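You operate a simulated robot arm through the tools that you are given. There is no shell and no other tool.

You are at the controls of a simulated robot arm. One attempt, no reset.

## Task
Set the stroke wheel to the fill card's figure and fill the cone in the slide.
Fine: one pull of the dosing lever; draw the slide out again.
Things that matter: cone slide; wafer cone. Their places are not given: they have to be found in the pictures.

The check looks at the end state, three seconds after you hand in, the way a careful person would. Anything else that was tipped, shoved, dropped, spilled or broken makes it a failure.

## Robot
A 7-joint arm with a two-finger parallel gripper, fixed in place. Base frame: the origin is at the foot of the arm, x ahead of it, y to its left, z up. Units: m, rad, N and s.
With the tool pointing down near the work surface it reaches from about 0.52 to 0.96 m from the base axis. Its first joint turns from -2.897 to 2.897 rad. Payload 3.91 kg.
The TCP is the grasp point between the finger pads, 0.03 m short of the fingertips. In the tool frame z runs along the fingers and y along their closing line. The gripper opens to 0.11 m. The fingers are 0.02 m wide and 0.01 m thick; the gripper's body (0.048 by 0.112 m) begins 0.055 m behind the TCP.
Orientation is that of the tool frame in the base frame, as a unit quaternion [w, x, y, z]. With the fingers straight down and closing along the base's y, the tool's x points along the base's -x, its y along +y and its z along -z.

## Interface
- The arm moves only by the tool drive_tool. Its argument "deltas" is a list of rows, each a list of 6 numbers: the shift along the tool's x, y, z in m, then the turn, a rotation vector about the tool's x, y, z in rad. In form: [[x, y, z, rx, ry, rz], ...]. A call has 1 to 20 rows; each row is the pose to reach, as a shift and turn from the pose commanded when the call began, along the tool's axes at that moment. "grip" is the opening, from 0 (shut) to 1 (fully open), set as the call begins (left out, the last holds). Rows are played at 5 a second. More than 0.05 m and 0.15 rad between two rows, or a gripper value outside its range, and nothing of the call is played. A pose out of reach is approached as far as the arm can. The call stops where the force on the tool passes 60 N (or 10 N more than at its start, if that is more) or the arm is blocked; 0.2 s more then pass. The fingers move at their own pace (about 0.072 m/s each) and stop on an object; they squeeze with about 43 N. The grip force told is the motor's: it shows also when the fingers shut on nothing. Time passes only in rows, and 0.2 s behind the last, so rows that repeat a pose let the fingers close. The reply holds the time, the measured pose of the TCP, the force on the tool along the base axes, the opening and the grip force, in the units named above and with some noise, with the torque about the TCP (base axes, N m) and any sound that the robot's microphone picked up, and new pictures: "views" is both (left out), scene, wrist or none.
- Cameras (640 x 400 px; columns grow to the right, rows downward): "scene" is fixed at [0.0514, -0.6498, 1.5925]; the picture's right is [0.63, -0.77, 0.00], its down [-0.54, -0.44, -0.72] and it looks along [0.55, 0.45, -0.70] (base axes); focal length 331 px, centre (320, 200). "wrist" rides on the gripper at [0.072, 0.017, -0.103] in the tool frame; the picture's right is [-0.23, 0.97, 0.00], its down [-0.76, -0.18, -0.62] and it looks along [-0.61, -0.14, 0.78] (tool axes); focal length 222 px, centre (320, 200).
- slide_trunk(by): slides the trunk up (or, below 0, down) by that many m; the arm rides with it, the base frame stays. It gives what a move gives, with no picture.
- pixel_to_xyz(camera, pixels): for up to 12 pixels [column, row] of the newest picture of that camera ("zoom" is the newest enlarged one), the place [x, y, z] in the base frame of the surface seen there, good to about 0.002 m. No time passes.
- close_up(camera, box): a new picture of the part [left, top, right, bottom] of that camera's present view, enlarged. No time passes.
- finish_job(): hands the job in; it is judged then, once.

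Leave the gripper open and the arm clear of the work at the hand-in unless told otherwise.

The tools are called after "Request:" as name(argument=value, ...) on one line, values as JSON. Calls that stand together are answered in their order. drive_tool: Moves the arm, as the interface text tells. Its arguments: {"type":"object","properties":{"deltas":{"type":"array"},"grip":{"type":"number"},"views":{"type":"string","enum":["both","scene","wrist","none"]}},"required":["deltas"]} The other tools are called the same way: slide_trunk (by) slides the trunk up or down; pixel_to_xyz (camera, pixels) gives the place of the surface under pixels of a picture; close_up (camera, box) takes an enlarged picture of a part of a camera's view; finish_job () hands the job in.

At the start:

```text
clock: 0.0
ee_pos: [0.3604, -0.3592, 1.281]
tool_rot: [0.0, 0.0, 1.0, 0.0]
wrist_force: [-0.4, -0.5, -0.4]
ft_torque: [0.01, -0.02, 0.0]
finger_gap: 0.1098
grip_force: 0.0
trunk travel left (down, up): [-0.625, 0.057]
```

scene: 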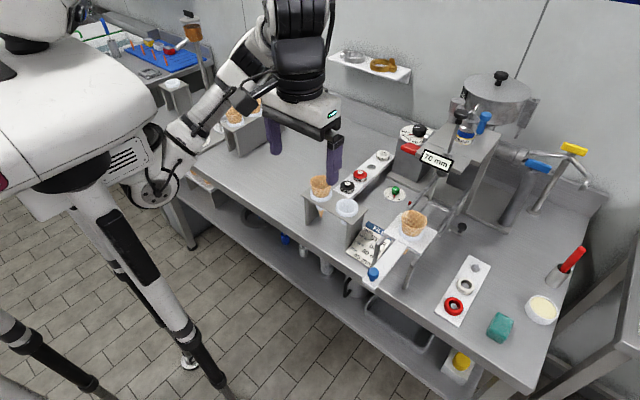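
wrist: 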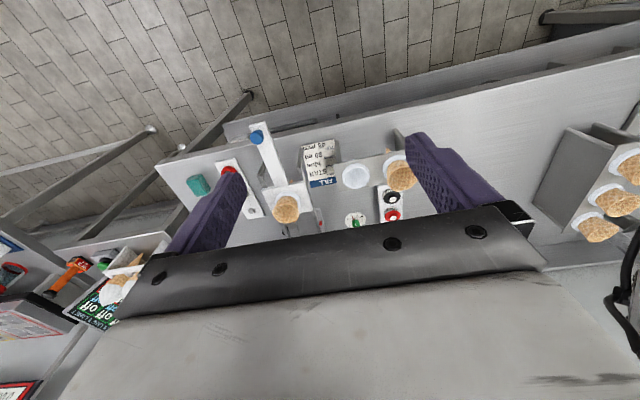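

I see a work bench with a dosing machine, a white slide with a cone at about (413,225) and a fill card near (372,240). I'll take close-ups of these regions before doing anything.

Request:
close_up(camera="scene", box=[340, 200, 460, 290])

Request:
close_up(camera="scene", box=[380, 70, 520, 210])

Request:
close_up(camera="wrist", box=[230, 110, 430, 240])

Request:
close_up(camera="scene", box=[300, 120, 460, 240])

```text
4.44 times, centred on (400, 245) of scene
```

zoom: 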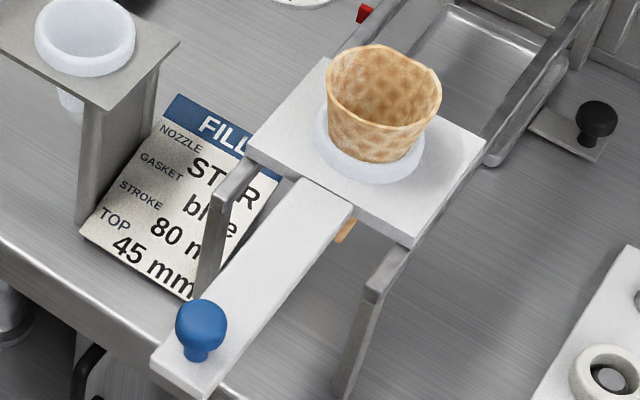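

```text
2.86 times, centred on (450, 140) of scene
```

zoom: 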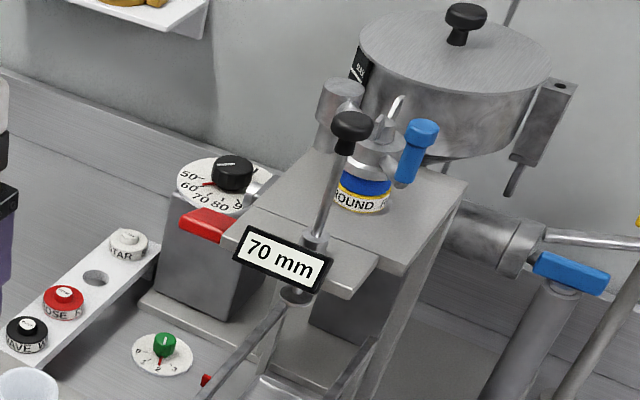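

```text
3.08 times, centred on (330, 175) of wrist
```

zoom: 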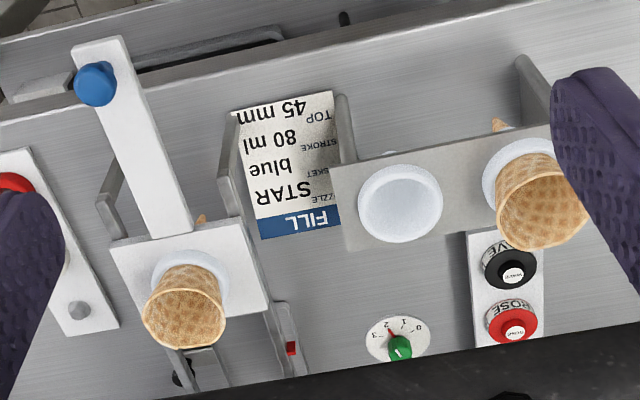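

```text
3.33 times, centred on (380, 180) of scene
```

zoom: 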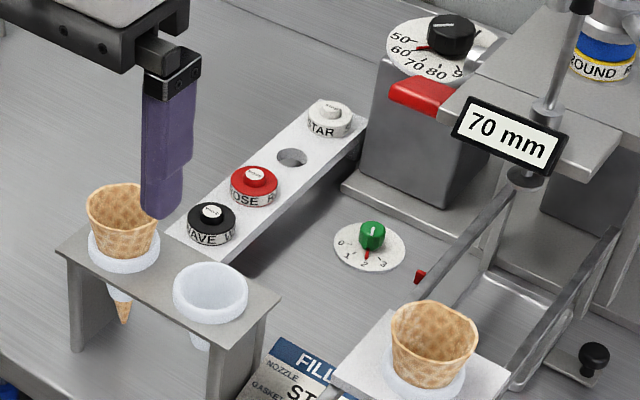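

The card reads nozzle STAR, gasket blue, stroke 80 ml, top 45 mm. The stroke dial shows 50–90 with a black knob near (430,130). I'll zoom further on the machine parts to identify the lever and other controls.

Request:
close_up(camera="scene", box=[390, 110, 450, 160])

Request:
close_up(camera="scene", box=[440, 70, 530, 160])

Request:
close_up(camera="scene", box=[500, 120, 620, 210])

Request:
close_up(camera="scene", box=[380, 140, 500, 240])

Request:
pixel_to_xyz(camera="scene", pixels=[[373, 273], [413, 220], [430, 130], [418, 133], [484, 122], [460, 116], [436, 162], [540, 165], [573, 149], [395, 190], [462, 228], [497, 78]])

```text
8.00 times, centred on (420, 135) of scene
```

zoom: 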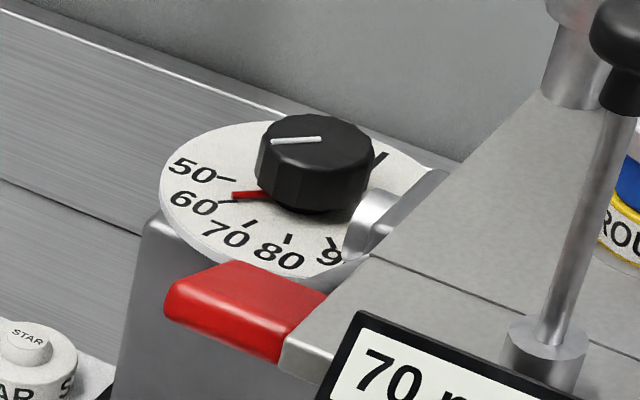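

```text
4.44 times, centred on (485, 115) of scene
```

zoom: 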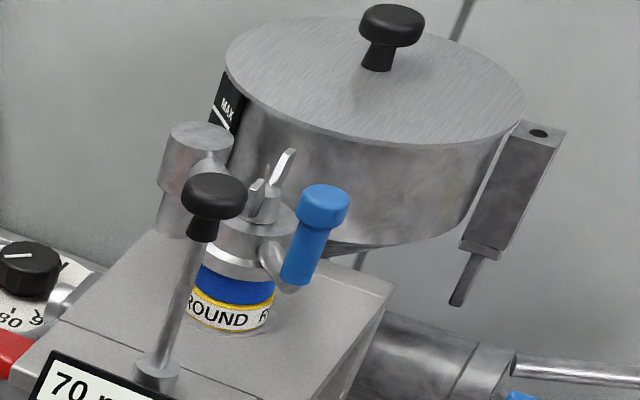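

```text
4.44 times, centred on (560, 165) of scene
```

zoom: 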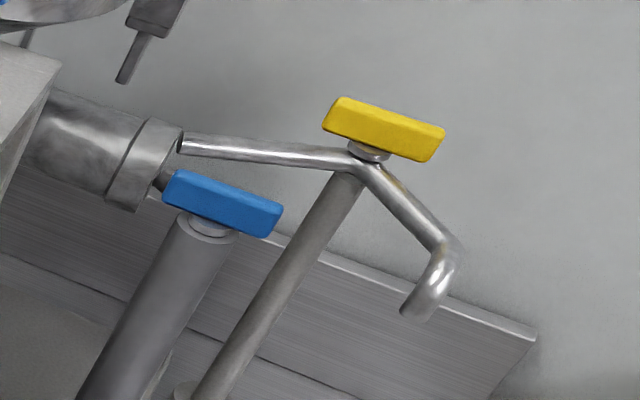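

```text
4.00 times, centred on (440, 190) of scene
```

zoom: 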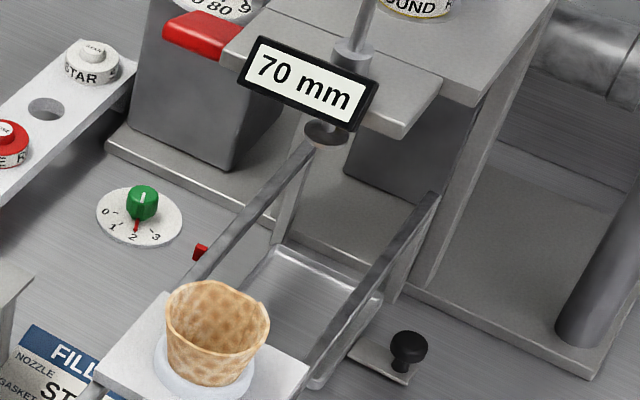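

```text
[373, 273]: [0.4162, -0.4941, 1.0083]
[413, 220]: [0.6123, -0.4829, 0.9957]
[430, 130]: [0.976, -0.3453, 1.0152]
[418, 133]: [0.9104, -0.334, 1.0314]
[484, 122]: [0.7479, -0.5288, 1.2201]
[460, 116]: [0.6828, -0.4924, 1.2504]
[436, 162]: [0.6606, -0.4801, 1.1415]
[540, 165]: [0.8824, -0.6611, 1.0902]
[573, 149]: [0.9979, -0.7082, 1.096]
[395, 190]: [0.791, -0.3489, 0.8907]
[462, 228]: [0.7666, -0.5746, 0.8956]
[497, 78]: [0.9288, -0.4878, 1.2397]
```

The blue slide knob is near (0.416,-0.494,1.008), the cone near (0.62,-0.48). I'm not yet certain which part is the dosing lever (the red-gripped bar near (408,150), or the blue-capped part near (484,122)), so I'll tilt the gripper forward to look at the machine with the wrist camera.

Request:
drive_tool(deltas=[[0, 0, 0, 0, -0.14, 0], [0, 0, 0, 0, -0.28, 0], [0, 0, 0, 0, -0.42, 0], [0, 0, 0, 0, -0.42, 0]], grip=1)

```text
clock: 1.0
ee_pos: [0.3814, -0.3566, 1.2204]
tool_rot: [0.208, 0.001, 0.978, -0.003]
wrist_force: [0.1, 0.7, -0.5]
ft_torque: [-0.01, -0.01, 0.01]
finger_gap: 0.11
grip_force: 0.1
out of reach, approached as far as the arm can: row 1, 2, 3, 4
trunk travel left (down, up): [-0.625, 0.057]
```

scene: 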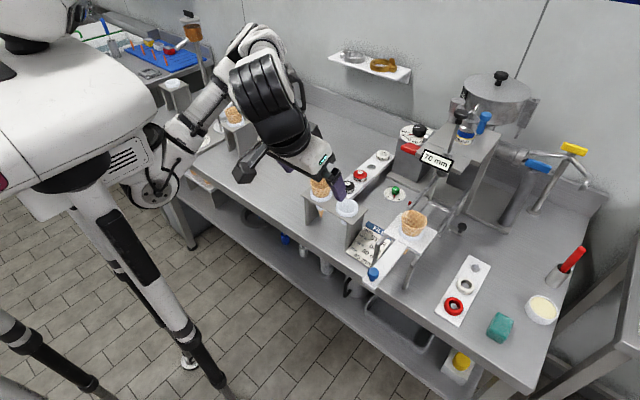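
wrist: 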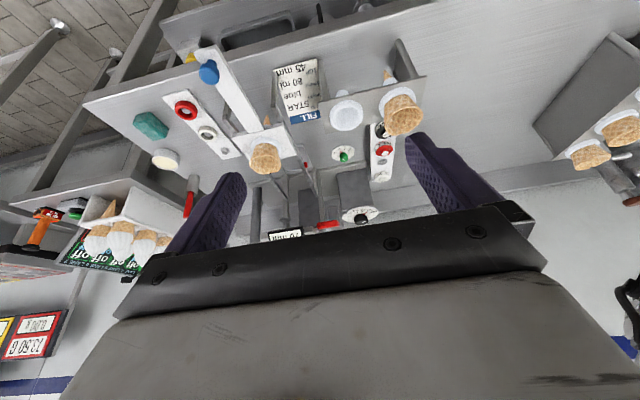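

The wrist view (upside-down) shows the machine at its edge. The tilt is at the reach limit here, so I'll go back upright and then move left and forward for a better look.

Request:
drive_tool(deltas=[[0, 0, 0, 0, 0.14, 0], [0, 0, 0, 0, 0.28, 0], [0, 0, 0, 0, 0.42, 0]], views="none")

```text
clock: 1.8
ee_pos: [0.381, -0.3584, 1.2202]
tool_rot: [-0.001, 0.001, 1.0, 0.001]
wrist_force: [-0.5, 0.9, 0.0]
ft_torque: [0.01, 0.02, -0.03]
finger_gap: 0.11
grip_force: 0.0
trunk travel left (down, up): [-0.625, 0.057]
```

Upright again at (0.381,-0.358,1.22). Next I'll move left/forward to about (0.60,-0.12,1.25), turning toward the machine.

Request:
drive_tool(deltas=[[-0.0275, 0.03, -0.004, 0, 0, 0.0875], [-0.055, 0.06, -0.008, 0, 0, 0.175], [-0.0825, 0.09, -0.012, 0, 0, 0.2625], [-0.11, 0.12, -0.016, 0, 0, 0.35], [-0.1375, 0.15, -0.02, 0, 0, 0.4375], [-0.165, 0.18, -0.024, 0, 0, 0.525], [-0.1925, 0.21, -0.028, 0, 0, 0.6125], [-0.22, 0.24, -0.03, 0, 0, 0.7], [-0.22, 0.24, -0.03, 0, 0, 0.7]])

```text
clock: 3.8
ee_pos: [0.5991, -0.12, 1.2479]
tool_rot: [-0.001, 0.343, 0.939, 0.0]
wrist_force: [-0.6, -0.8, -0.5]
ft_torque: [-0.02, 0.0, 0.0]
finger_gap: 0.1099
grip_force: 0.0
trunk travel left (down, up): [-0.625, 0.057]
```

scene: 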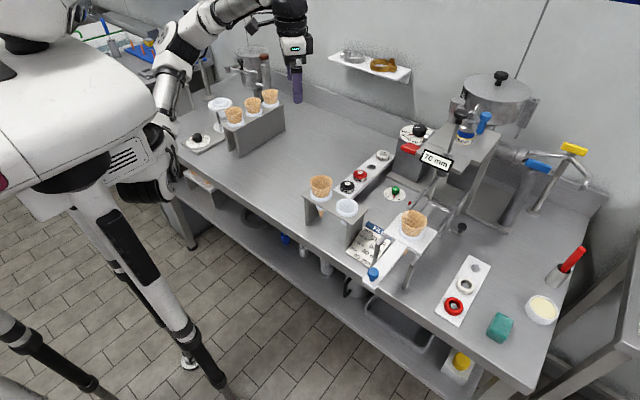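
wrist: 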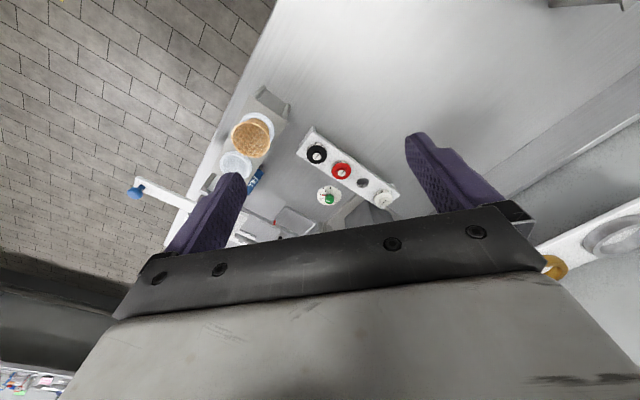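

The machine is behind the gripper body in the picture; I'll tilt the tool forward so it comes into view.

Request:
drive_tool(deltas=[[0, 0, 0, 0, -0.14, 0], [0, 0, 0, 0, -0.28, 0], [0, 0, 0, 0, -0.42, 0], [0, 0, 0, 0, -0.56, 0], [0, 0, 0, 0, -0.7, 0], [0, 0, 0, 0, -0.7, 0]], views="wrist")

```text
clock: 5.2
ee_pos: [0.6009, -0.1205, 1.2508]
tool_rot: [0.323, 0.322, 0.882, -0.118]
wrist_force: [-1.3, -0.9, -0.4]
ft_torque: [0.0, 0.03, -0.02]
finger_gap: 0.1101
grip_force: 0.0
trunk travel left (down, up): [-0.625, 0.057]
```

wrist: 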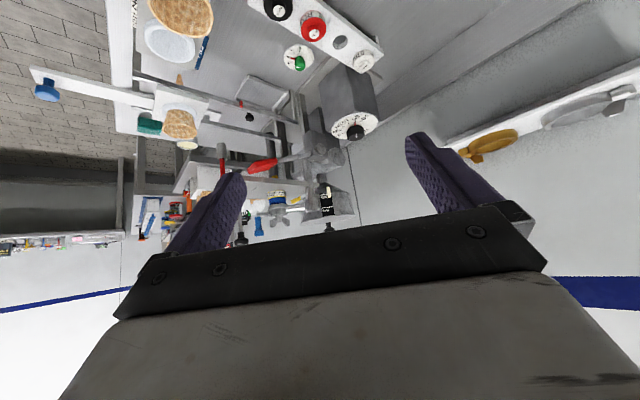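

Now the machine is in view around (230–380, 80–230). I'll enlarge it.

Request:
close_up(camera="wrist", box=[220, 90, 390, 240])

Request:
close_up(camera="wrist", box=[120, 60, 300, 200])

Request:
close_up(camera="wrist", box=[320, 90, 390, 150])

```text
2.67 times, centred on (305, 165) of wrist
```

zoom: 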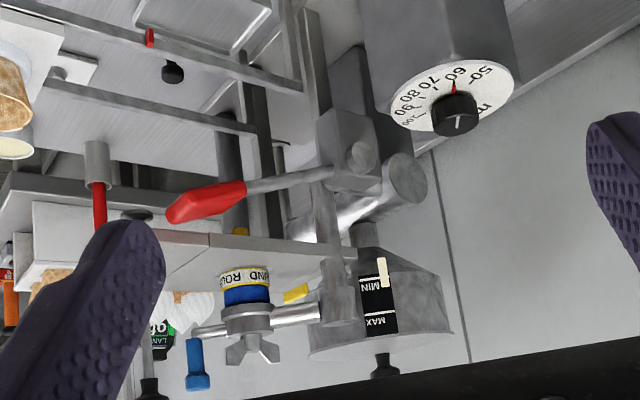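

```text
2.86 times, centred on (210, 130) of wrist
```

zoom: 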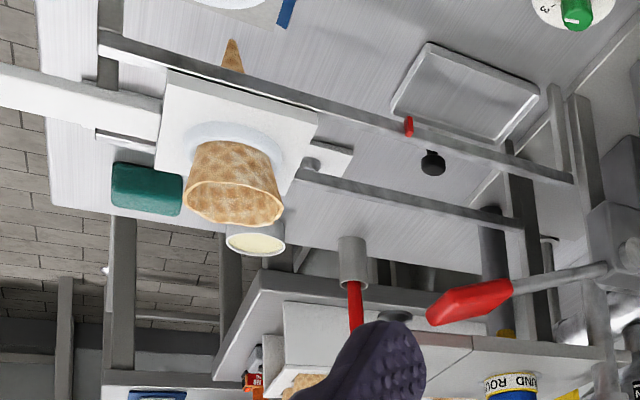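

```text
6.67 times, centred on (355, 120) of wrist
```

zoom: 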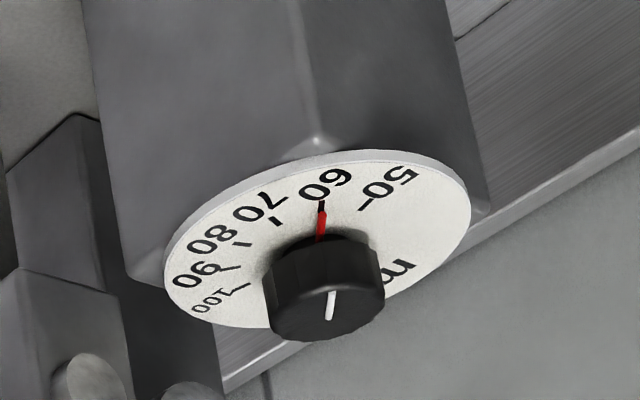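

The red-gripped lever (pivot on the column near the nozzle) looks like the dosing lever, and the dial shows the red pointer at 60 now. I'll measure the dial's marks and knob from this zoom, and the same dial marks from the scene picture.

Request:
pixel_to_xyz(camera="zoom", pixels=[[366, 206], [321, 212], [277, 221], [243, 244], [228, 267], [238, 288], [330, 308], [320, 232], [170, 270], [468, 210], [320, 155], [325, 265]])

Request:
pixel_to_xyz(camera="wrist", pixels=[[262, 164], [280, 159], [298, 156], [315, 155], [320, 160], [310, 142], [330, 140], [249, 104], [257, 228], [252, 165], [272, 161], [248, 117]])

Request:
pixel_to_xyz(camera="scene", pixels=[[418, 124], [421, 129], [419, 127], [408, 133], [412, 138], [416, 140], [403, 149], [410, 150], [417, 149], [461, 117], [484, 116], [482, 128]])

```text
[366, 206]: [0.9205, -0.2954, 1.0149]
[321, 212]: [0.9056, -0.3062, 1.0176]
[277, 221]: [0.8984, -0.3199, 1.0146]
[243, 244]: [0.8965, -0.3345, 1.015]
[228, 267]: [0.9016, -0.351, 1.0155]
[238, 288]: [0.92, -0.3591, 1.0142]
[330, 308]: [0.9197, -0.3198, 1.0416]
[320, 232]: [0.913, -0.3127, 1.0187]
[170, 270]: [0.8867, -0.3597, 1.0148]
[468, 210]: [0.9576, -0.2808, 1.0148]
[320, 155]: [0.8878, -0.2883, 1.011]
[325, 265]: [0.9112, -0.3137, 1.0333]
```

```text
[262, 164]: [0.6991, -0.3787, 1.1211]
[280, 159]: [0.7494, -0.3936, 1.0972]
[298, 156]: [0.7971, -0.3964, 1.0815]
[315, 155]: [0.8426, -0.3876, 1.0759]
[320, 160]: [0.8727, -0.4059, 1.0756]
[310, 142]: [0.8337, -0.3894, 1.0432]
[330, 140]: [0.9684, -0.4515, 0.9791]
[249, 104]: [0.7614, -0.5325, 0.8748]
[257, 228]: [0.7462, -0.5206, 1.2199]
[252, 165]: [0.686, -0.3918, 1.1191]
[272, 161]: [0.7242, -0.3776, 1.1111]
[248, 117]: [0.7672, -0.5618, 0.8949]
```

```text
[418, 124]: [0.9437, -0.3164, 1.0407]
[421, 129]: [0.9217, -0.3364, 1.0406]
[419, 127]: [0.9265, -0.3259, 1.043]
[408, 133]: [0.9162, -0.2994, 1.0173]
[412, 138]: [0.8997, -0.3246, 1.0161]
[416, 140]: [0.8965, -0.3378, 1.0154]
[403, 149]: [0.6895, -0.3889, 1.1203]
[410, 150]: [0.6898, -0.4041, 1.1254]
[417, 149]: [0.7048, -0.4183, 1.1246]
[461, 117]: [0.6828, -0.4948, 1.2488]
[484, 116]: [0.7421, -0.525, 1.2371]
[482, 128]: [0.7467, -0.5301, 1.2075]
```

The dial works out as: knob centre ≈(0.927,-0.327), top z≈1.042, dial z≈1.015, marks every ~30°, increasing counter-clockwise from above; 60→80 is about +60°. I'll zoom on the lever pivot and plunger foot.

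Request:
close_up(camera="wrist", box=[260, 120, 350, 180])

Request:
close_up(camera="scene", box=[400, 130, 480, 190])

Request:
close_up(camera="wrist", box=[225, 140, 315, 200])

Request:
close_up(camera="wrist", box=[140, 60, 260, 150])

```text
6.67 times, centred on (305, 150) of wrist
```

zoom: 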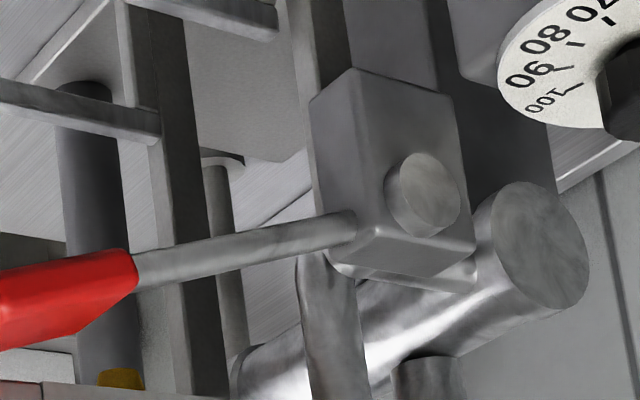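

```text
6.67 times, centred on (440, 160) of scene
```

zoom: 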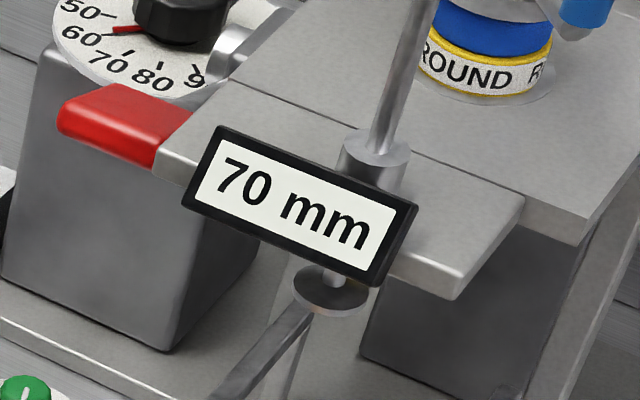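

```text
6.67 times, centred on (270, 170) of wrist
```

zoom: 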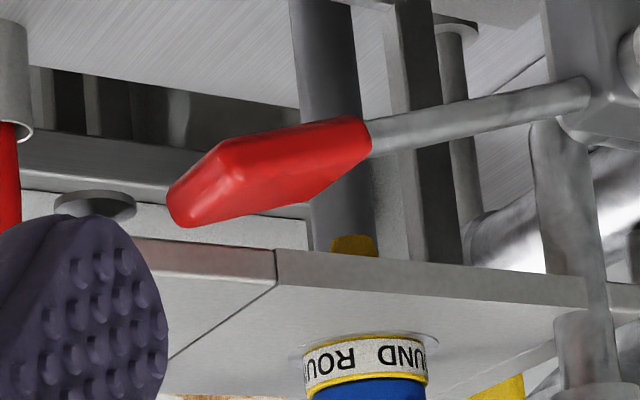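

```text
4.44 times, centred on (200, 105) of wrist
```

zoom: 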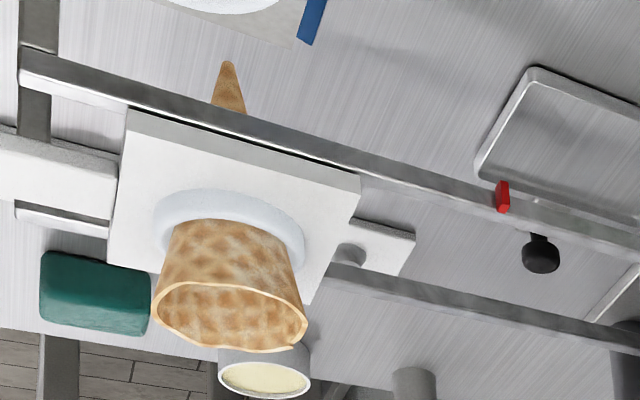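

The lever is a red handle on a rod into a block with a boss facing +y, so it pivots up/down. A red marker sits on the slide's left rail. I'll measure the slide plate, cone rim, marker, and nozzle.

Request:
pixel_to_xyz(camera="zoom", pixels=[[502, 190], [502, 206], [128, 114], [358, 178], [340, 210], [114, 225], [153, 305], [304, 325], [232, 349], [222, 288], [24, 70], [350, 255]])

Request:
pixel_to_xyz(camera="scene", pixels=[[453, 138], [459, 142], [466, 145], [473, 143], [463, 137], [443, 173], [402, 216], [424, 218], [413, 213], [413, 235], [419, 202], [373, 273]])

Request:
pixel_to_xyz(camera="wrist", pixels=[[266, 196], [278, 193], [289, 192], [236, 168], [307, 130], [326, 147], [345, 170], [330, 190], [355, 215], [490, 140], [620, 85], [330, 225]])

```text
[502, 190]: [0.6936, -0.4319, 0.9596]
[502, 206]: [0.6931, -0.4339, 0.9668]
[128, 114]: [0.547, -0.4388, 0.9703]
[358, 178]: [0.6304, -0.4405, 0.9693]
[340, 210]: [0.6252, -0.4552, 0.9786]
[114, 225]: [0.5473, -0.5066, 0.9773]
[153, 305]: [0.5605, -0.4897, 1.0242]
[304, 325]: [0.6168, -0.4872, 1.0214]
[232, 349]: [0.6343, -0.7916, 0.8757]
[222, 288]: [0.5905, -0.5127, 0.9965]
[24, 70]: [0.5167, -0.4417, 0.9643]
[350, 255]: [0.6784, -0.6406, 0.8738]
```

```text
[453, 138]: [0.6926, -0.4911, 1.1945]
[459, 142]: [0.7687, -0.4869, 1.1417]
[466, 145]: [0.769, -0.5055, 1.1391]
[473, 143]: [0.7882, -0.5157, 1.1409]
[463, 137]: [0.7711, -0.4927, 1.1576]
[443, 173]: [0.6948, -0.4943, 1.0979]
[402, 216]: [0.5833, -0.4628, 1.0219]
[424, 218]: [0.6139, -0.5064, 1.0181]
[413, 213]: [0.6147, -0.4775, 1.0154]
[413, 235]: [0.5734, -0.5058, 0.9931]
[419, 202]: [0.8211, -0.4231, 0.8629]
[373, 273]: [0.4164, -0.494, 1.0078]
```

```text
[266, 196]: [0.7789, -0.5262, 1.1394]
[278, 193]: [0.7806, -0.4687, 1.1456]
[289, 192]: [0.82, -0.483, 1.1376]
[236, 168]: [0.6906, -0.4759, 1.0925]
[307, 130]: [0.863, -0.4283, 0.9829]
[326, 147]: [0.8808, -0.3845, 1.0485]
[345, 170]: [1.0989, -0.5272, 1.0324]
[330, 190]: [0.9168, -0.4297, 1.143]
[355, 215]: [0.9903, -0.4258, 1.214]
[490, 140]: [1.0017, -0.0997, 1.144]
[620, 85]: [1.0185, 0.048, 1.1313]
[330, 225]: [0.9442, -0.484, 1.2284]
```

Slide plate spans x≈0.547–0.630, cone centre ≈(0.59,-0.487), rim z≈1.022; nozzle ≈(0.79,-0.49); plunger pad ≈(0.69,-0.49,1.093). First the stroke wheel. I return the tool upright before travelling to the dial.

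Request:
drive_tool(deltas=[[0, 0, 0, 0, 0.14, 0], [0, 0, 0, 0, 0.28, 0], [0, 0, 0, 0, 0.42, 0], [0, 0, 0, 0, 0.56, 0], [0, 0, 0, 0, 0.7, 0]], views="none")

Request:
pixel_to_xyz(camera="scene", pixels=[[400, 105], [425, 115], [330, 58], [370, 75], [410, 80], [380, 55], [400, 128], [370, 115], [456, 103], [437, 135], [448, 125], [427, 147]])

```text
clock: 6.4
ee_pos: [0.6006, -0.1195, 1.2495]
tool_rot: [-0.002, 0.342, 0.94, -0.001]
wrist_force: [-1.5, 0.0, -0.1]
ft_torque: [0.02, -0.01, 0.03]
finger_gap: 0.1099
grip_force: 0.1
trunk travel left (down, up): [-0.625, 0.057]
```

```text
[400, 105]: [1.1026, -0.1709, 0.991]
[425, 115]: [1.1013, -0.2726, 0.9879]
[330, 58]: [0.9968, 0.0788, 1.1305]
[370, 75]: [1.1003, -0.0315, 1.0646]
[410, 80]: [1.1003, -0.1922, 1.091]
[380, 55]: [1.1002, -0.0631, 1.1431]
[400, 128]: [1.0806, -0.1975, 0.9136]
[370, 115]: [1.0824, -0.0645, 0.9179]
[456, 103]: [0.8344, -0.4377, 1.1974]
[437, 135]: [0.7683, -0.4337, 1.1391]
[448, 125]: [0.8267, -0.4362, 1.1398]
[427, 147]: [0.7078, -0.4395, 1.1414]
```

Upright at (0.60,-0.12,1.25). Now I move to above the stroke knob, about (0.927,-0.327,1.15), with fingers at −30° yaw so there's room to turn +60°.

Request:
drive_tool(deltas=[[-0.0383, 0.0052, 0.01, 0, 0, -0.018], [-0.0767, 0.0103, 0.02, 0, 0, -0.036], [-0.115, 0.0155, 0.03, 0, 0, -0.054], [-0.1533, 0.0206, 0.04, 0, 0, -0.072], [-0.1917, 0.0258, 0.05, 0, 0, -0.09], [-0.23, 0.031, 0.06, 0, 0, -0.108], [-0.2683, 0.0361, 0.07, 0, 0, -0.126], [-0.3066, 0.0413, 0.08, 0, 0, -0.144], [-0.345, 0.0464, 0.09, 0, 0, -0.162], [-0.3833, 0.0516, 0.0995, 0, 0, -0.18], [-0.3833, 0.0516, 0.0995, 0, 0, -0.18]])

```text
clock: 8.8
ee_pos: [0.8561, -0.2985, 1.1315]
tool_rot: [-0.001, 0.257, 0.966, 0.001]
wrist_force: [0.3, 0.0, -0.3]
ft_torque: [0.03, -0.01, -0.02]
finger_gap: 0.1099
grip_force: 0.0
out of reach, approached as far as the arm can: row 8, 9, 10, 11
trunk travel left (down, up): [-0.625, 0.057]
```

scene: 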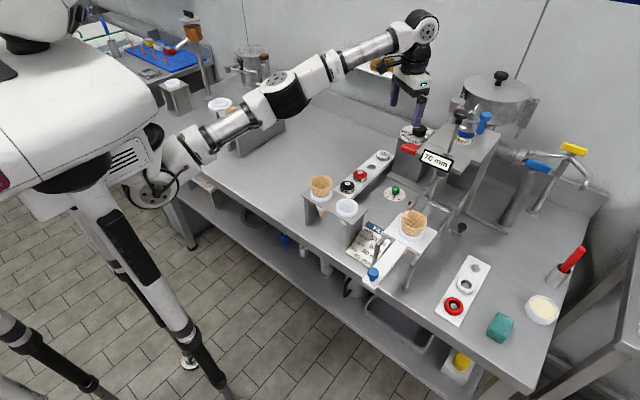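
wrist: 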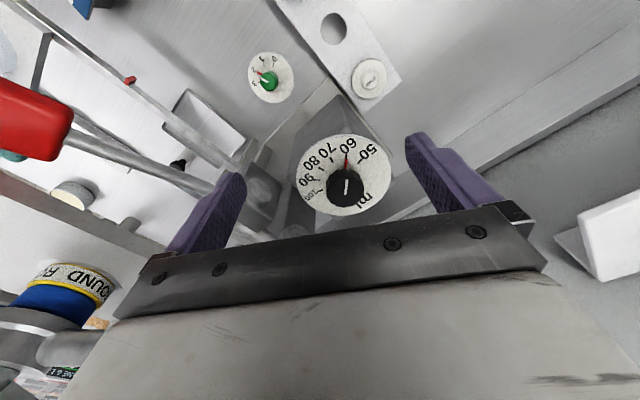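

The vertical tool reaches only r≈0.907 here; the knob is at r≈0.983. I'll tilt the tool forward about the closing axis (pads stay vertical), which gains reach. First I yaw to −49° and lightly narrow the fingers.

Request:
drive_tool(deltas=[[0.01, 0, 0, 0, 0, 0.112], [0.01, 0, 0, 0, 0, 0.224], [0.01, 0, 0, 0, 0, 0.335], [0.01, 0, 0, 0, 0, 0.335]], grip=0.6, views="none")

Request:
drive_tool(deltas=[[0, 0, 0, 0, -0.12, 0], [0, 0, 0, 0, -0.24, 0], [0, 0, 0, 0, -0.36, 0], [0, 0, 0, 0, -0.36, 0]])

```text
clock: 9.8
ee_pos: [0.8035, -0.2574, 1.1523]
tool_rot: [0.004, 0.409, 0.912, -0.001]
wrist_force: [-0.4, 0.0, 0.3]
ft_torque: [-0.02, 0.0, 0.0]
finger_gap: 0.066
grip_force: 0.0
out of reach, approached as far as the arm can: row 2, 3, 4
trunk travel left (down, up): [-0.625, 0.057]
```

```text
clock: 10.8
ee_pos: [0.803, -0.2579, 1.1499]
tool_rot: [0.163, 0.408, 0.895, -0.075]
wrist_force: [-0.9, 0.1, -0.5]
ft_torque: [-0.01, 0.02, -0.02]
finger_gap: 0.0658
grip_force: 0.0
trunk travel left (down, up): [-0.625, 0.057]
```

scene: 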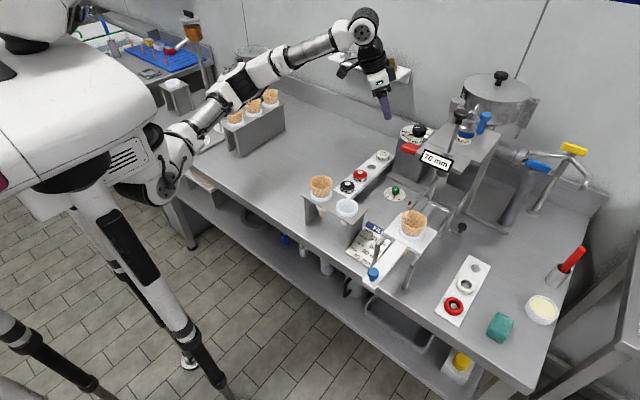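
wrist: 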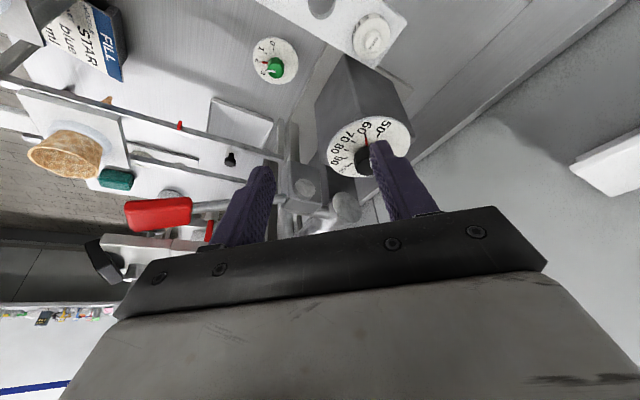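

The tool is tilted ~0.36 rad, heading toward (+x,−y). Now I move it to just above the knob at about (0.922,-0.322,1.10).

Request:
drive_tool(deltas=[[-0.0253, 0.0116, 0.0229, 0, 0, 0], [-0.0506, 0.0232, 0.0458, 0, 0, 0], [-0.0759, 0.0347, 0.0686, 0, 0, 0], [-0.1012, 0.0463, 0.0915, 0, 0, 0], [-0.1012, 0.0463, 0.0915, 0, 0, 0]])

```text
clock: 12.0
ee_pos: [0.8672, -0.3093, 1.0515]
tool_rot: [0.16, 0.408, 0.896, -0.074]
wrist_force: [1.2, 0.5, -1.2]
ft_torque: [0.03, 0.05, 0.02]
finger_gap: 0.066
grip_force: 0.0
out of reach, approached as far as the arm can: row 2, 3, 4, 5
trunk travel left (down, up): [-0.625, 0.057]
```

scene: 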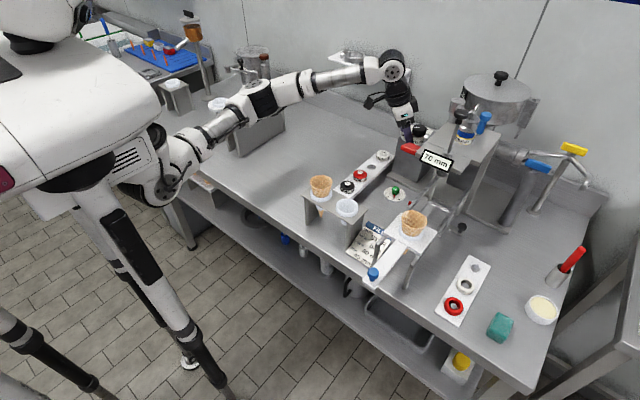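
wrist: 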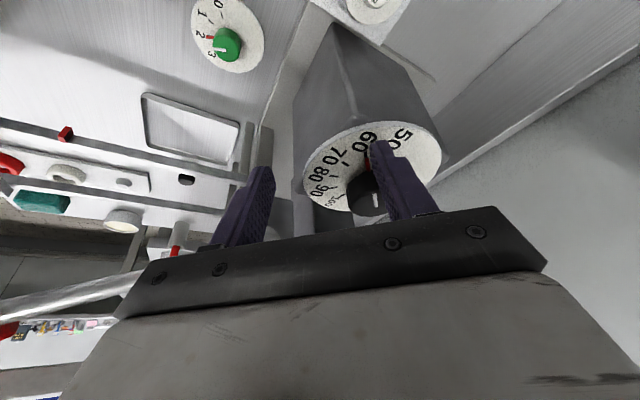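

The arm is at its limit here and the fingertips came low near the dial rim, so I back away along the tool axis. I also measure points on the arm in the picture to understand its reach.

Request:
pixel_to_xyz(camera="scene", pixels=[[150, 190], [185, 145], [215, 125], [262, 100], [300, 87], [335, 80], [370, 72], [397, 65], [400, 100], [130, 150], [160, 130], [90, 175]])

Request:
drive_tool(deltas=[[0, 0, -0.03, 0, 0, 0], [0, 0, -0.06, 0, 0, 0]], views="none")

```text
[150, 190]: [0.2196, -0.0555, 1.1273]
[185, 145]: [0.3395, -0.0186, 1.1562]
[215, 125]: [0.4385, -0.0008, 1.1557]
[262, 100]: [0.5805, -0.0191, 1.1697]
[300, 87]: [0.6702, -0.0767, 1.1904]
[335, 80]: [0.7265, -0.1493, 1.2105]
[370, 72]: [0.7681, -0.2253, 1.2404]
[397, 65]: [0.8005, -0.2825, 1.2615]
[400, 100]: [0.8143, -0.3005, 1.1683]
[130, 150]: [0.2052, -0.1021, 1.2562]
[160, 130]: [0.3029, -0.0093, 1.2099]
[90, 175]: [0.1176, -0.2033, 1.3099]
```

```text
clock: 12.6
ee_pos: [0.8497, -0.2894, 1.1146]
tool_rot: [0.163, 0.408, 0.895, -0.075]
wrist_force: [0.0, -0.6, 0.8]
ft_torque: [0.03, -0.02, 0.0]
finger_gap: 0.0663
grip_force: 0.0
trunk travel left (down, up): [-0.625, 0.057]
```

Backed off to (0.85,-0.289,1.115). Raising the trunk by 0.055 will bring the shoulder nearer the needed wrist height, then I'll retry with a heading better aligned with the arm.

Request:
slide_trunk(by=0.055)

Request:
drive_tool(deltas=[[0, 0, 0, -0.044, 0, -0.117], [0, 0, 0, -0.088, 0, -0.234], [0, 0, 0, -0.088, 0, -0.234]], views="none")

```text
clock: 13.6
ee_pos: [0.8502, -0.2904, 1.1685]
tool_rot: [0.163, 0.408, 0.896, -0.074]
wrist_force: [-0.4, 0.1, 0.0]
ft_torque: [0.01, 0.0, 0.01]
finger_gap: 0.0658
grip_force: 0.1
trunk travel left (down, up): [-0.68, 0.002]
```

```text
clock: 14.4
ee_pos: [0.8487, -0.2904, 1.17]
tool_rot: [0.171, 0.293, 0.939, -0.053]
wrist_force: [-0.7, -0.3, -0.1]
ft_torque: [0.0, -0.01, 0.0]
finger_gap: 0.0661
grip_force: 0.0
trunk travel left (down, up): [-0.68, 0.002]
```

Heading now ≈−35°, tilt 0.36. I move over the knob to about (0.9195,-0.322,1.085), fingertips just above the knob top.

Request:
drive_tool(deltas=[[-0.0138, 0.0048, 0.0355, 0, 0, 0], [-0.0276, 0.0095, 0.0709, 0, 0, 0], [-0.0414, 0.0143, 0.1064, 0, 0, 0], [-0.0414, 0.0143, 0.1064, 0, 0, 0]])

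```text
clock: 15.4
ee_pos: [0.9183, -0.3224, 1.0844]
tool_rot: [0.171, 0.293, 0.939, -0.054]
wrist_force: [0.0, 1.0, 0.2]
ft_torque: [0.0, 0.03, -0.02]
finger_gap: 0.0662
grip_force: 0.3
trunk travel left (down, up): [-0.68, 0.002]
```

scene: 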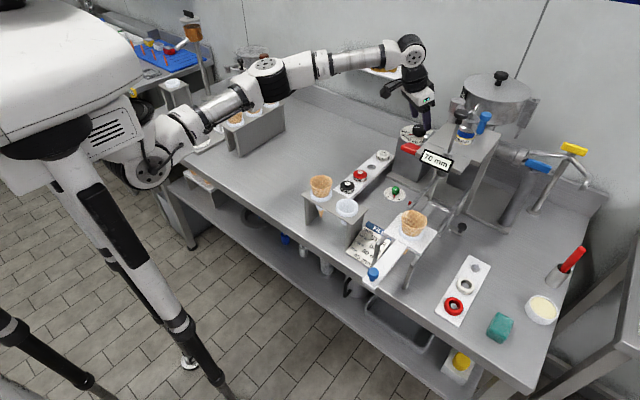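
wrist: 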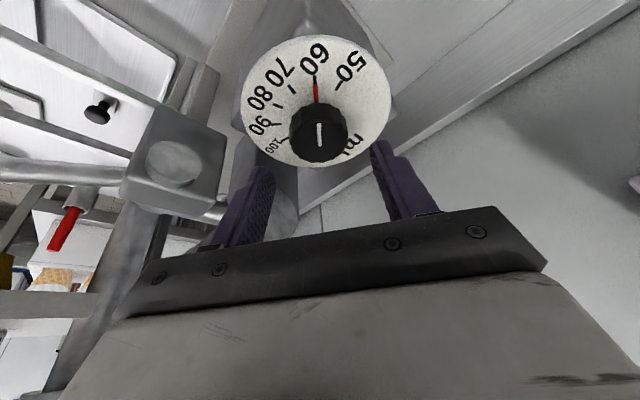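

Reached, fingers straddling the knob at (318,135). I zoom to refine the knob centre and tick positions.

Request:
close_up(camera="wrist", box=[235, 30, 395, 170])

```text
2.86 times, centred on (315, 100) of wrist
```

zoom: 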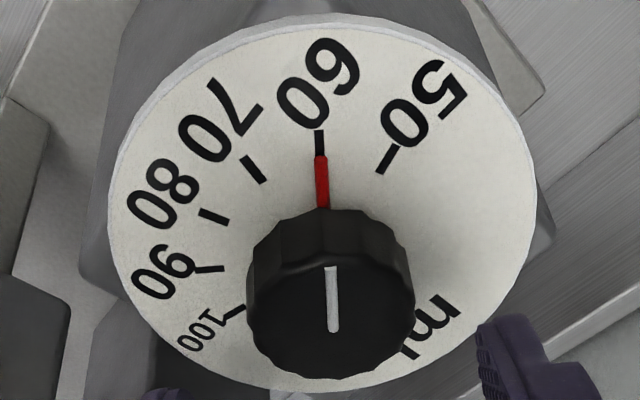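

Request:
pixel_to_xyz(camera="zoom", pixels=[[383, 160], [319, 140], [256, 170], [212, 215], [210, 268], [232, 312], [332, 320], [252, 300], [412, 300], [330, 372], [331, 270], [322, 180]])

```text
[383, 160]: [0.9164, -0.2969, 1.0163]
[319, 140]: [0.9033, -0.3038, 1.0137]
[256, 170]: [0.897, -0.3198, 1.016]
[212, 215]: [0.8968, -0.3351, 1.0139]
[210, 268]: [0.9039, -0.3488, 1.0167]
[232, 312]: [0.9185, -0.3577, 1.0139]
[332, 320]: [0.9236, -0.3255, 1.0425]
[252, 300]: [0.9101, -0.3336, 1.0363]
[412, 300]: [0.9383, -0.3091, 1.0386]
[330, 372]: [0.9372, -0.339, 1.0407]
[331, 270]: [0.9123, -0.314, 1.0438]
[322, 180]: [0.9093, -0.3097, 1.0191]
```

Refined centre: (0.9257,-0.327), pointer on 60 at ≈134°, 80 mark at ≈195° (60° CCW). I'll lower 0.031 m straight down so the pads straddle the knob, tips just above the dial.

Request:
drive_tool(deltas=[[0.005, 0, 0.0145, 0, 0, 0], [0.0104, 0, 0.029, 0, 0, 0], [0.0104, 0, 0.029, 0, 0, 0]], views="wrist")

```text
clock: 16.2
ee_pos: [0.9194, -0.3226, 1.0536]
tool_rot: [0.171, 0.293, 0.939, -0.053]
wrist_force: [-0.1, 0.2, -0.5]
ft_torque: [0.01, 0.04, -0.02]
finger_gap: 0.0658
grip_force: 0.0
trunk travel left (down, up): [-0.68, 0.002]
```

wrist: 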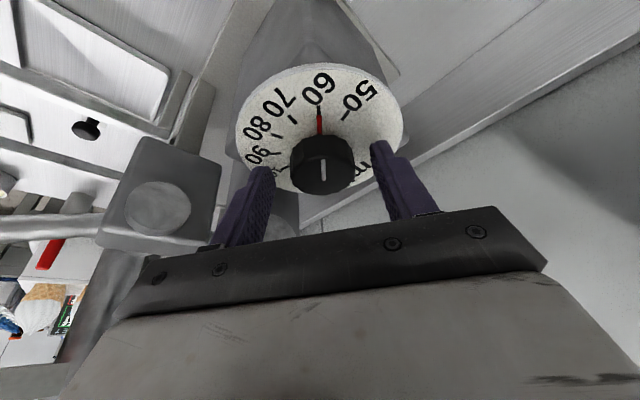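

The fingers straddle the knob with no contact force. I close on it.

Request:
drive_tool(deltas=[[0, 0, 0, 0, 0, 0], [0, 0, 0, 0, 0, 0], [0, 0, 0, 0, 0, 0]], grip=0, views="wrist")

```text
clock: 17.0
ee_pos: [0.9195, -0.3213, 1.0533]
tool_rot: [0.17, 0.292, 0.94, -0.053]
wrist_force: [4.1, 3.9, -1.0]
ft_torque: [-0.01, -0.42, 0.04]
finger_gap: 0.0409
grip_force: 45.1
trunk travel left (down, up): [-0.68, 0.002]
```

wrist: 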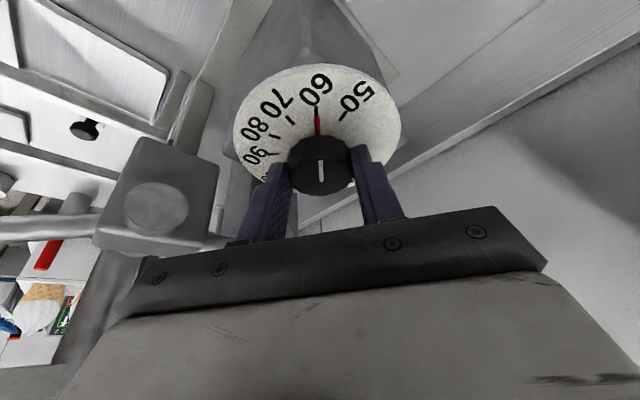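

Knob gripped (gap 0.041, 45 N). I turn it 30° counter-clockwise about the knob's axis.

Request:
drive_tool(deltas=[[0, -0.0009, 0, -0.0369, 0, -0.098], [-0.0002, -0.0017, 0.0001, -0.0737, 0, -0.196], [-0.0004, -0.0026, 0.0001, -0.1106, 0, -0.2941], [-0.0007, -0.0034, 0.0003, -0.1475, 0, -0.3921], [-0.001, -0.0042, 0.0004, -0.1843, 0, -0.4901], [-0.001, -0.0042, 0.0004, -0.1843, 0, -0.4901]], views="wrist")

```text
clock: 18.4
ee_pos: [0.9187, -0.3267, 1.0531]
tool_rot: [0.178, 0.04, 0.983, -0.008]
wrist_force: [1.1, 4.4, -0.2]
ft_torque: [0.05, -0.25, 0.03]
finger_gap: 0.041
grip_force: 45.1
trunk travel left (down, up): [-0.68, 0.002]
```

wrist: 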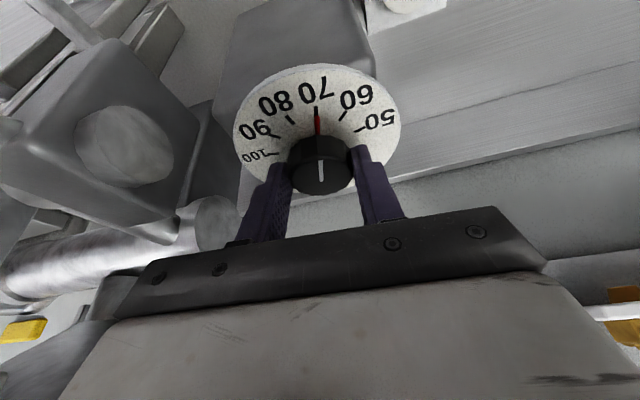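

The pointer now reads 70. For the remaining 30° I'll open a little and turn back to regrip, keeping clear of the lever block on the −y side. First I measure the nearby cylinder end at (215,222) and the block.

Request:
pixel_to_xyz(camera="wrist", pixels=[[215, 222], [230, 210], [165, 200], [125, 145], [200, 240], [150, 170], [120, 190], [60, 200]])

```text
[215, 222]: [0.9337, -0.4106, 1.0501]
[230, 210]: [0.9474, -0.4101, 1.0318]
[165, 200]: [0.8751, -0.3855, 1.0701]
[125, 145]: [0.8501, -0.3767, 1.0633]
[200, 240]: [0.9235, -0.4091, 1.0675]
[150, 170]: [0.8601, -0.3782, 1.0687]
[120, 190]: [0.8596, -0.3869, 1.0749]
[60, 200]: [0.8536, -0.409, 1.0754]
```

Clearance is ample (cylinder at y=−0.41). I open to the same 0.066 gap, and turn the hand back 30° around the knob.

Request:
drive_tool(deltas=[[0, 0, 0, 0, 0, 0], [0, 0, 0, 0, 0, 0], [0, 0.0009, 0, 0.0369, 0, 0.098], [-0.0002, 0.0017, 0.0001, 0.0737, 0, 0.196], [-0.0004, 0.0026, 0.0001, 0.1106, 0, 0.2941], [-0.0007, 0.0034, 0.0003, 0.1475, 0, 0.3921], [-0.001, 0.0042, 0.0004, 0.1843, 0, 0.4901], [-0.001, 0.0042, 0.0004, 0.1843, 0, 0.4901]], grip=0.6, views="wrist")

```text
clock: 20.2
ee_pos: [0.9219, -0.3227, 1.053]
tool_rot: [0.171, 0.294, 0.939, -0.053]
wrist_force: [0.0, 0.8, 0.4]
ft_torque: [-0.01, -0.01, -0.02]
finger_gap: 0.066
grip_force: 0.0
trunk travel left (down, up): [-0.68, 0.002]
```

wrist: 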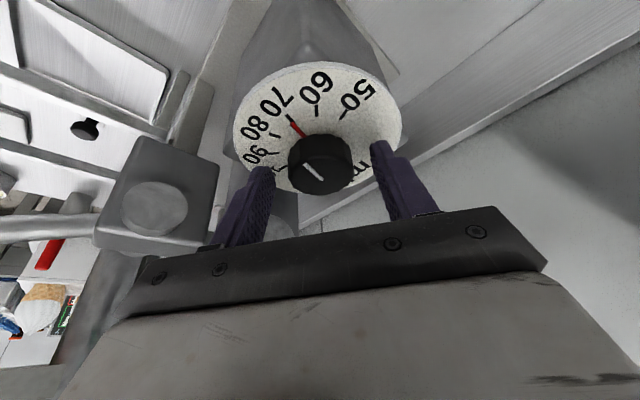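

The pointer stays at 70. I correct the ~2 mm offset and close again.

Request:
drive_tool(deltas=[[0.0024, -0.001, -0.0008, 0, 0, 0], [0.0024, -0.001, -0.0008, 0, 0, 0], [0.0024, -0.001, -0.0008, 0, 0, 0], [0.0024, -0.001, -0.0008, 0, 0, 0]], grip=0, views="none")

Request:
drive_tool(deltas=[[0, -0.0009, 0, -0.0369, 0, -0.098], [-0.0002, -0.0017, 0.0001, -0.0737, 0, -0.196], [-0.0004, -0.0026, 0.0001, -0.1106, 0, -0.2941], [-0.0007, -0.0034, 0.0003, -0.1475, 0, -0.3921], [-0.001, -0.0042, 0.0004, -0.1843, 0, -0.4901], [-0.001, -0.0042, 0.0004, -0.1843, 0, -0.4901]], views="wrist")

Request:
close_up(camera="wrist", box=[225, 50, 415, 200])

```text
clock: 21.2
ee_pos: [0.9192, -0.3194, 1.0523]
tool_rot: [0.173, 0.293, 0.939, -0.053]
wrist_force: [11.9, 1.9, 1.4]
ft_torque: [-0.27, -0.75, 0.07]
finger_gap: 0.0409
grip_force: 45.1
trunk travel left (down, up): [-0.68, 0.002]
```

```text
clock: 22.6
ee_pos: [0.918, -0.3257, 1.053]
tool_rot: [0.178, 0.039, 0.983, -0.007]
wrist_force: [16.1, -2.3, 2.0]
ft_torque: [-0.07, -0.32, 0.02]
finger_gap: 0.0409
grip_force: 44.2
trunk travel left (down, up): [-0.68, 0.002]
```

wrist: 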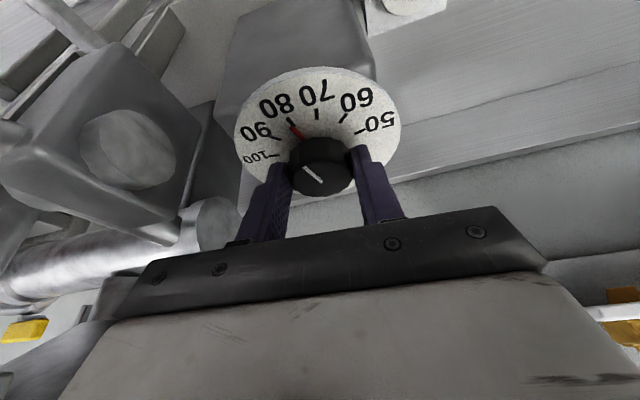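

```text
2.67 times, centred on (320, 125) of wrist
```

zoom: 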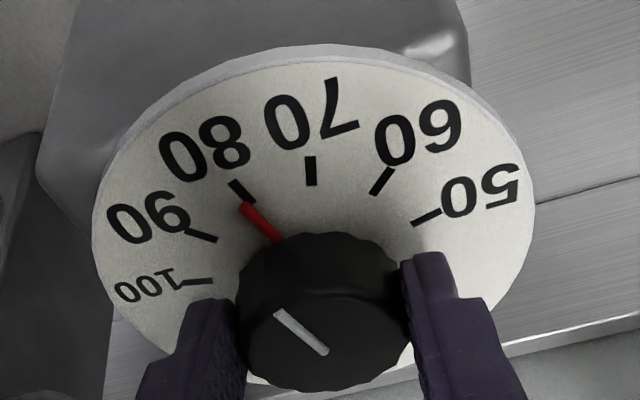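

The pointer is at 80. I release and measure the pointer angle against the 80 tick.

Request:
drive_tool(deltas=[[0, 0, 0, 0, 0, 0], [0, 0, 0, 0, 0, 0], [0, 0, 0, 0, 0, 0]], grip=0.6, views="wrist")

Request:
close_up(camera="wrist", box=[270, 85, 350, 195])

```text
clock: 23.4
ee_pos: [0.917, -0.3261, 1.0537]
tool_rot: [0.178, 0.041, 0.983, -0.007]
wrist_force: [-0.7, -0.1, 1.1]
ft_torque: [0.03, 0.01, -0.02]
finger_gap: 0.066
grip_force: 0.0
trunk travel left (down, up): [-0.68, 0.002]
```

wrist: 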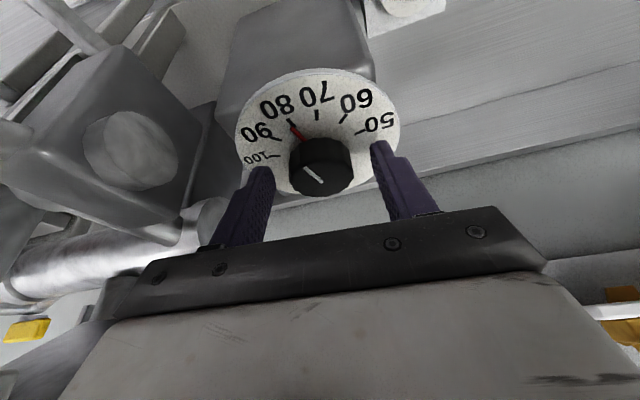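

```text
3.64 times, centred on (310, 140) of wrist
```

zoom: 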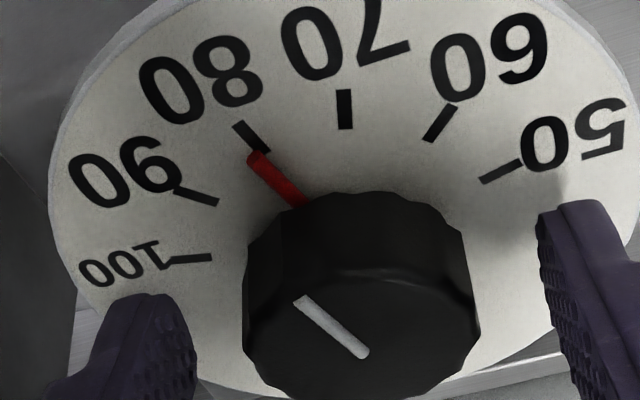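

Request:
pixel_to_xyz(camera="zoom", pixels=[[235, 123], [268, 150], [254, 157], [270, 172], [290, 190], [300, 200], [300, 302], [363, 352], [346, 128], [205, 202], [210, 257], [483, 178]])

```text
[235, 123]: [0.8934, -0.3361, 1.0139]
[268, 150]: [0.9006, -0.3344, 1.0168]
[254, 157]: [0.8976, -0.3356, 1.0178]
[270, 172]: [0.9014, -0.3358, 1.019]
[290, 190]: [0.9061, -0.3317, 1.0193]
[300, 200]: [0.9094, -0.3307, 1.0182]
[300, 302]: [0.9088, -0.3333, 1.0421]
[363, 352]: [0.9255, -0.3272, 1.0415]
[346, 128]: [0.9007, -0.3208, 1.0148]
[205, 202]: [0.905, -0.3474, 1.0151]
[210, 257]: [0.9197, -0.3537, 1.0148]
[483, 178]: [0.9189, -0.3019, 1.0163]
```

The pointer's measured angle (~197°) matches the 80 tick (~196°). Wheel done. I now rise straight up off the knob and retreat toward the base side.

Request:
drive_tool(deltas=[[-0.0117, 0, -0.0312, 0, 0, 0], [-0.0235, 0, -0.0624, 0, 0, 0], [-0.0352, 0, -0.0936, 0, 0, 0]], views="none")

```text
clock: 24.2
ee_pos: [0.9146, -0.3263, 1.1537]
tool_rot: [0.179, 0.04, 0.983, -0.007]
wrist_force: [-0.1, -0.5, 0.0]
ft_torque: [0.04, 0.01, -0.01]
finger_gap: 0.066
grip_force: 0.0
trunk travel left (down, up): [-0.68, 0.002]
```

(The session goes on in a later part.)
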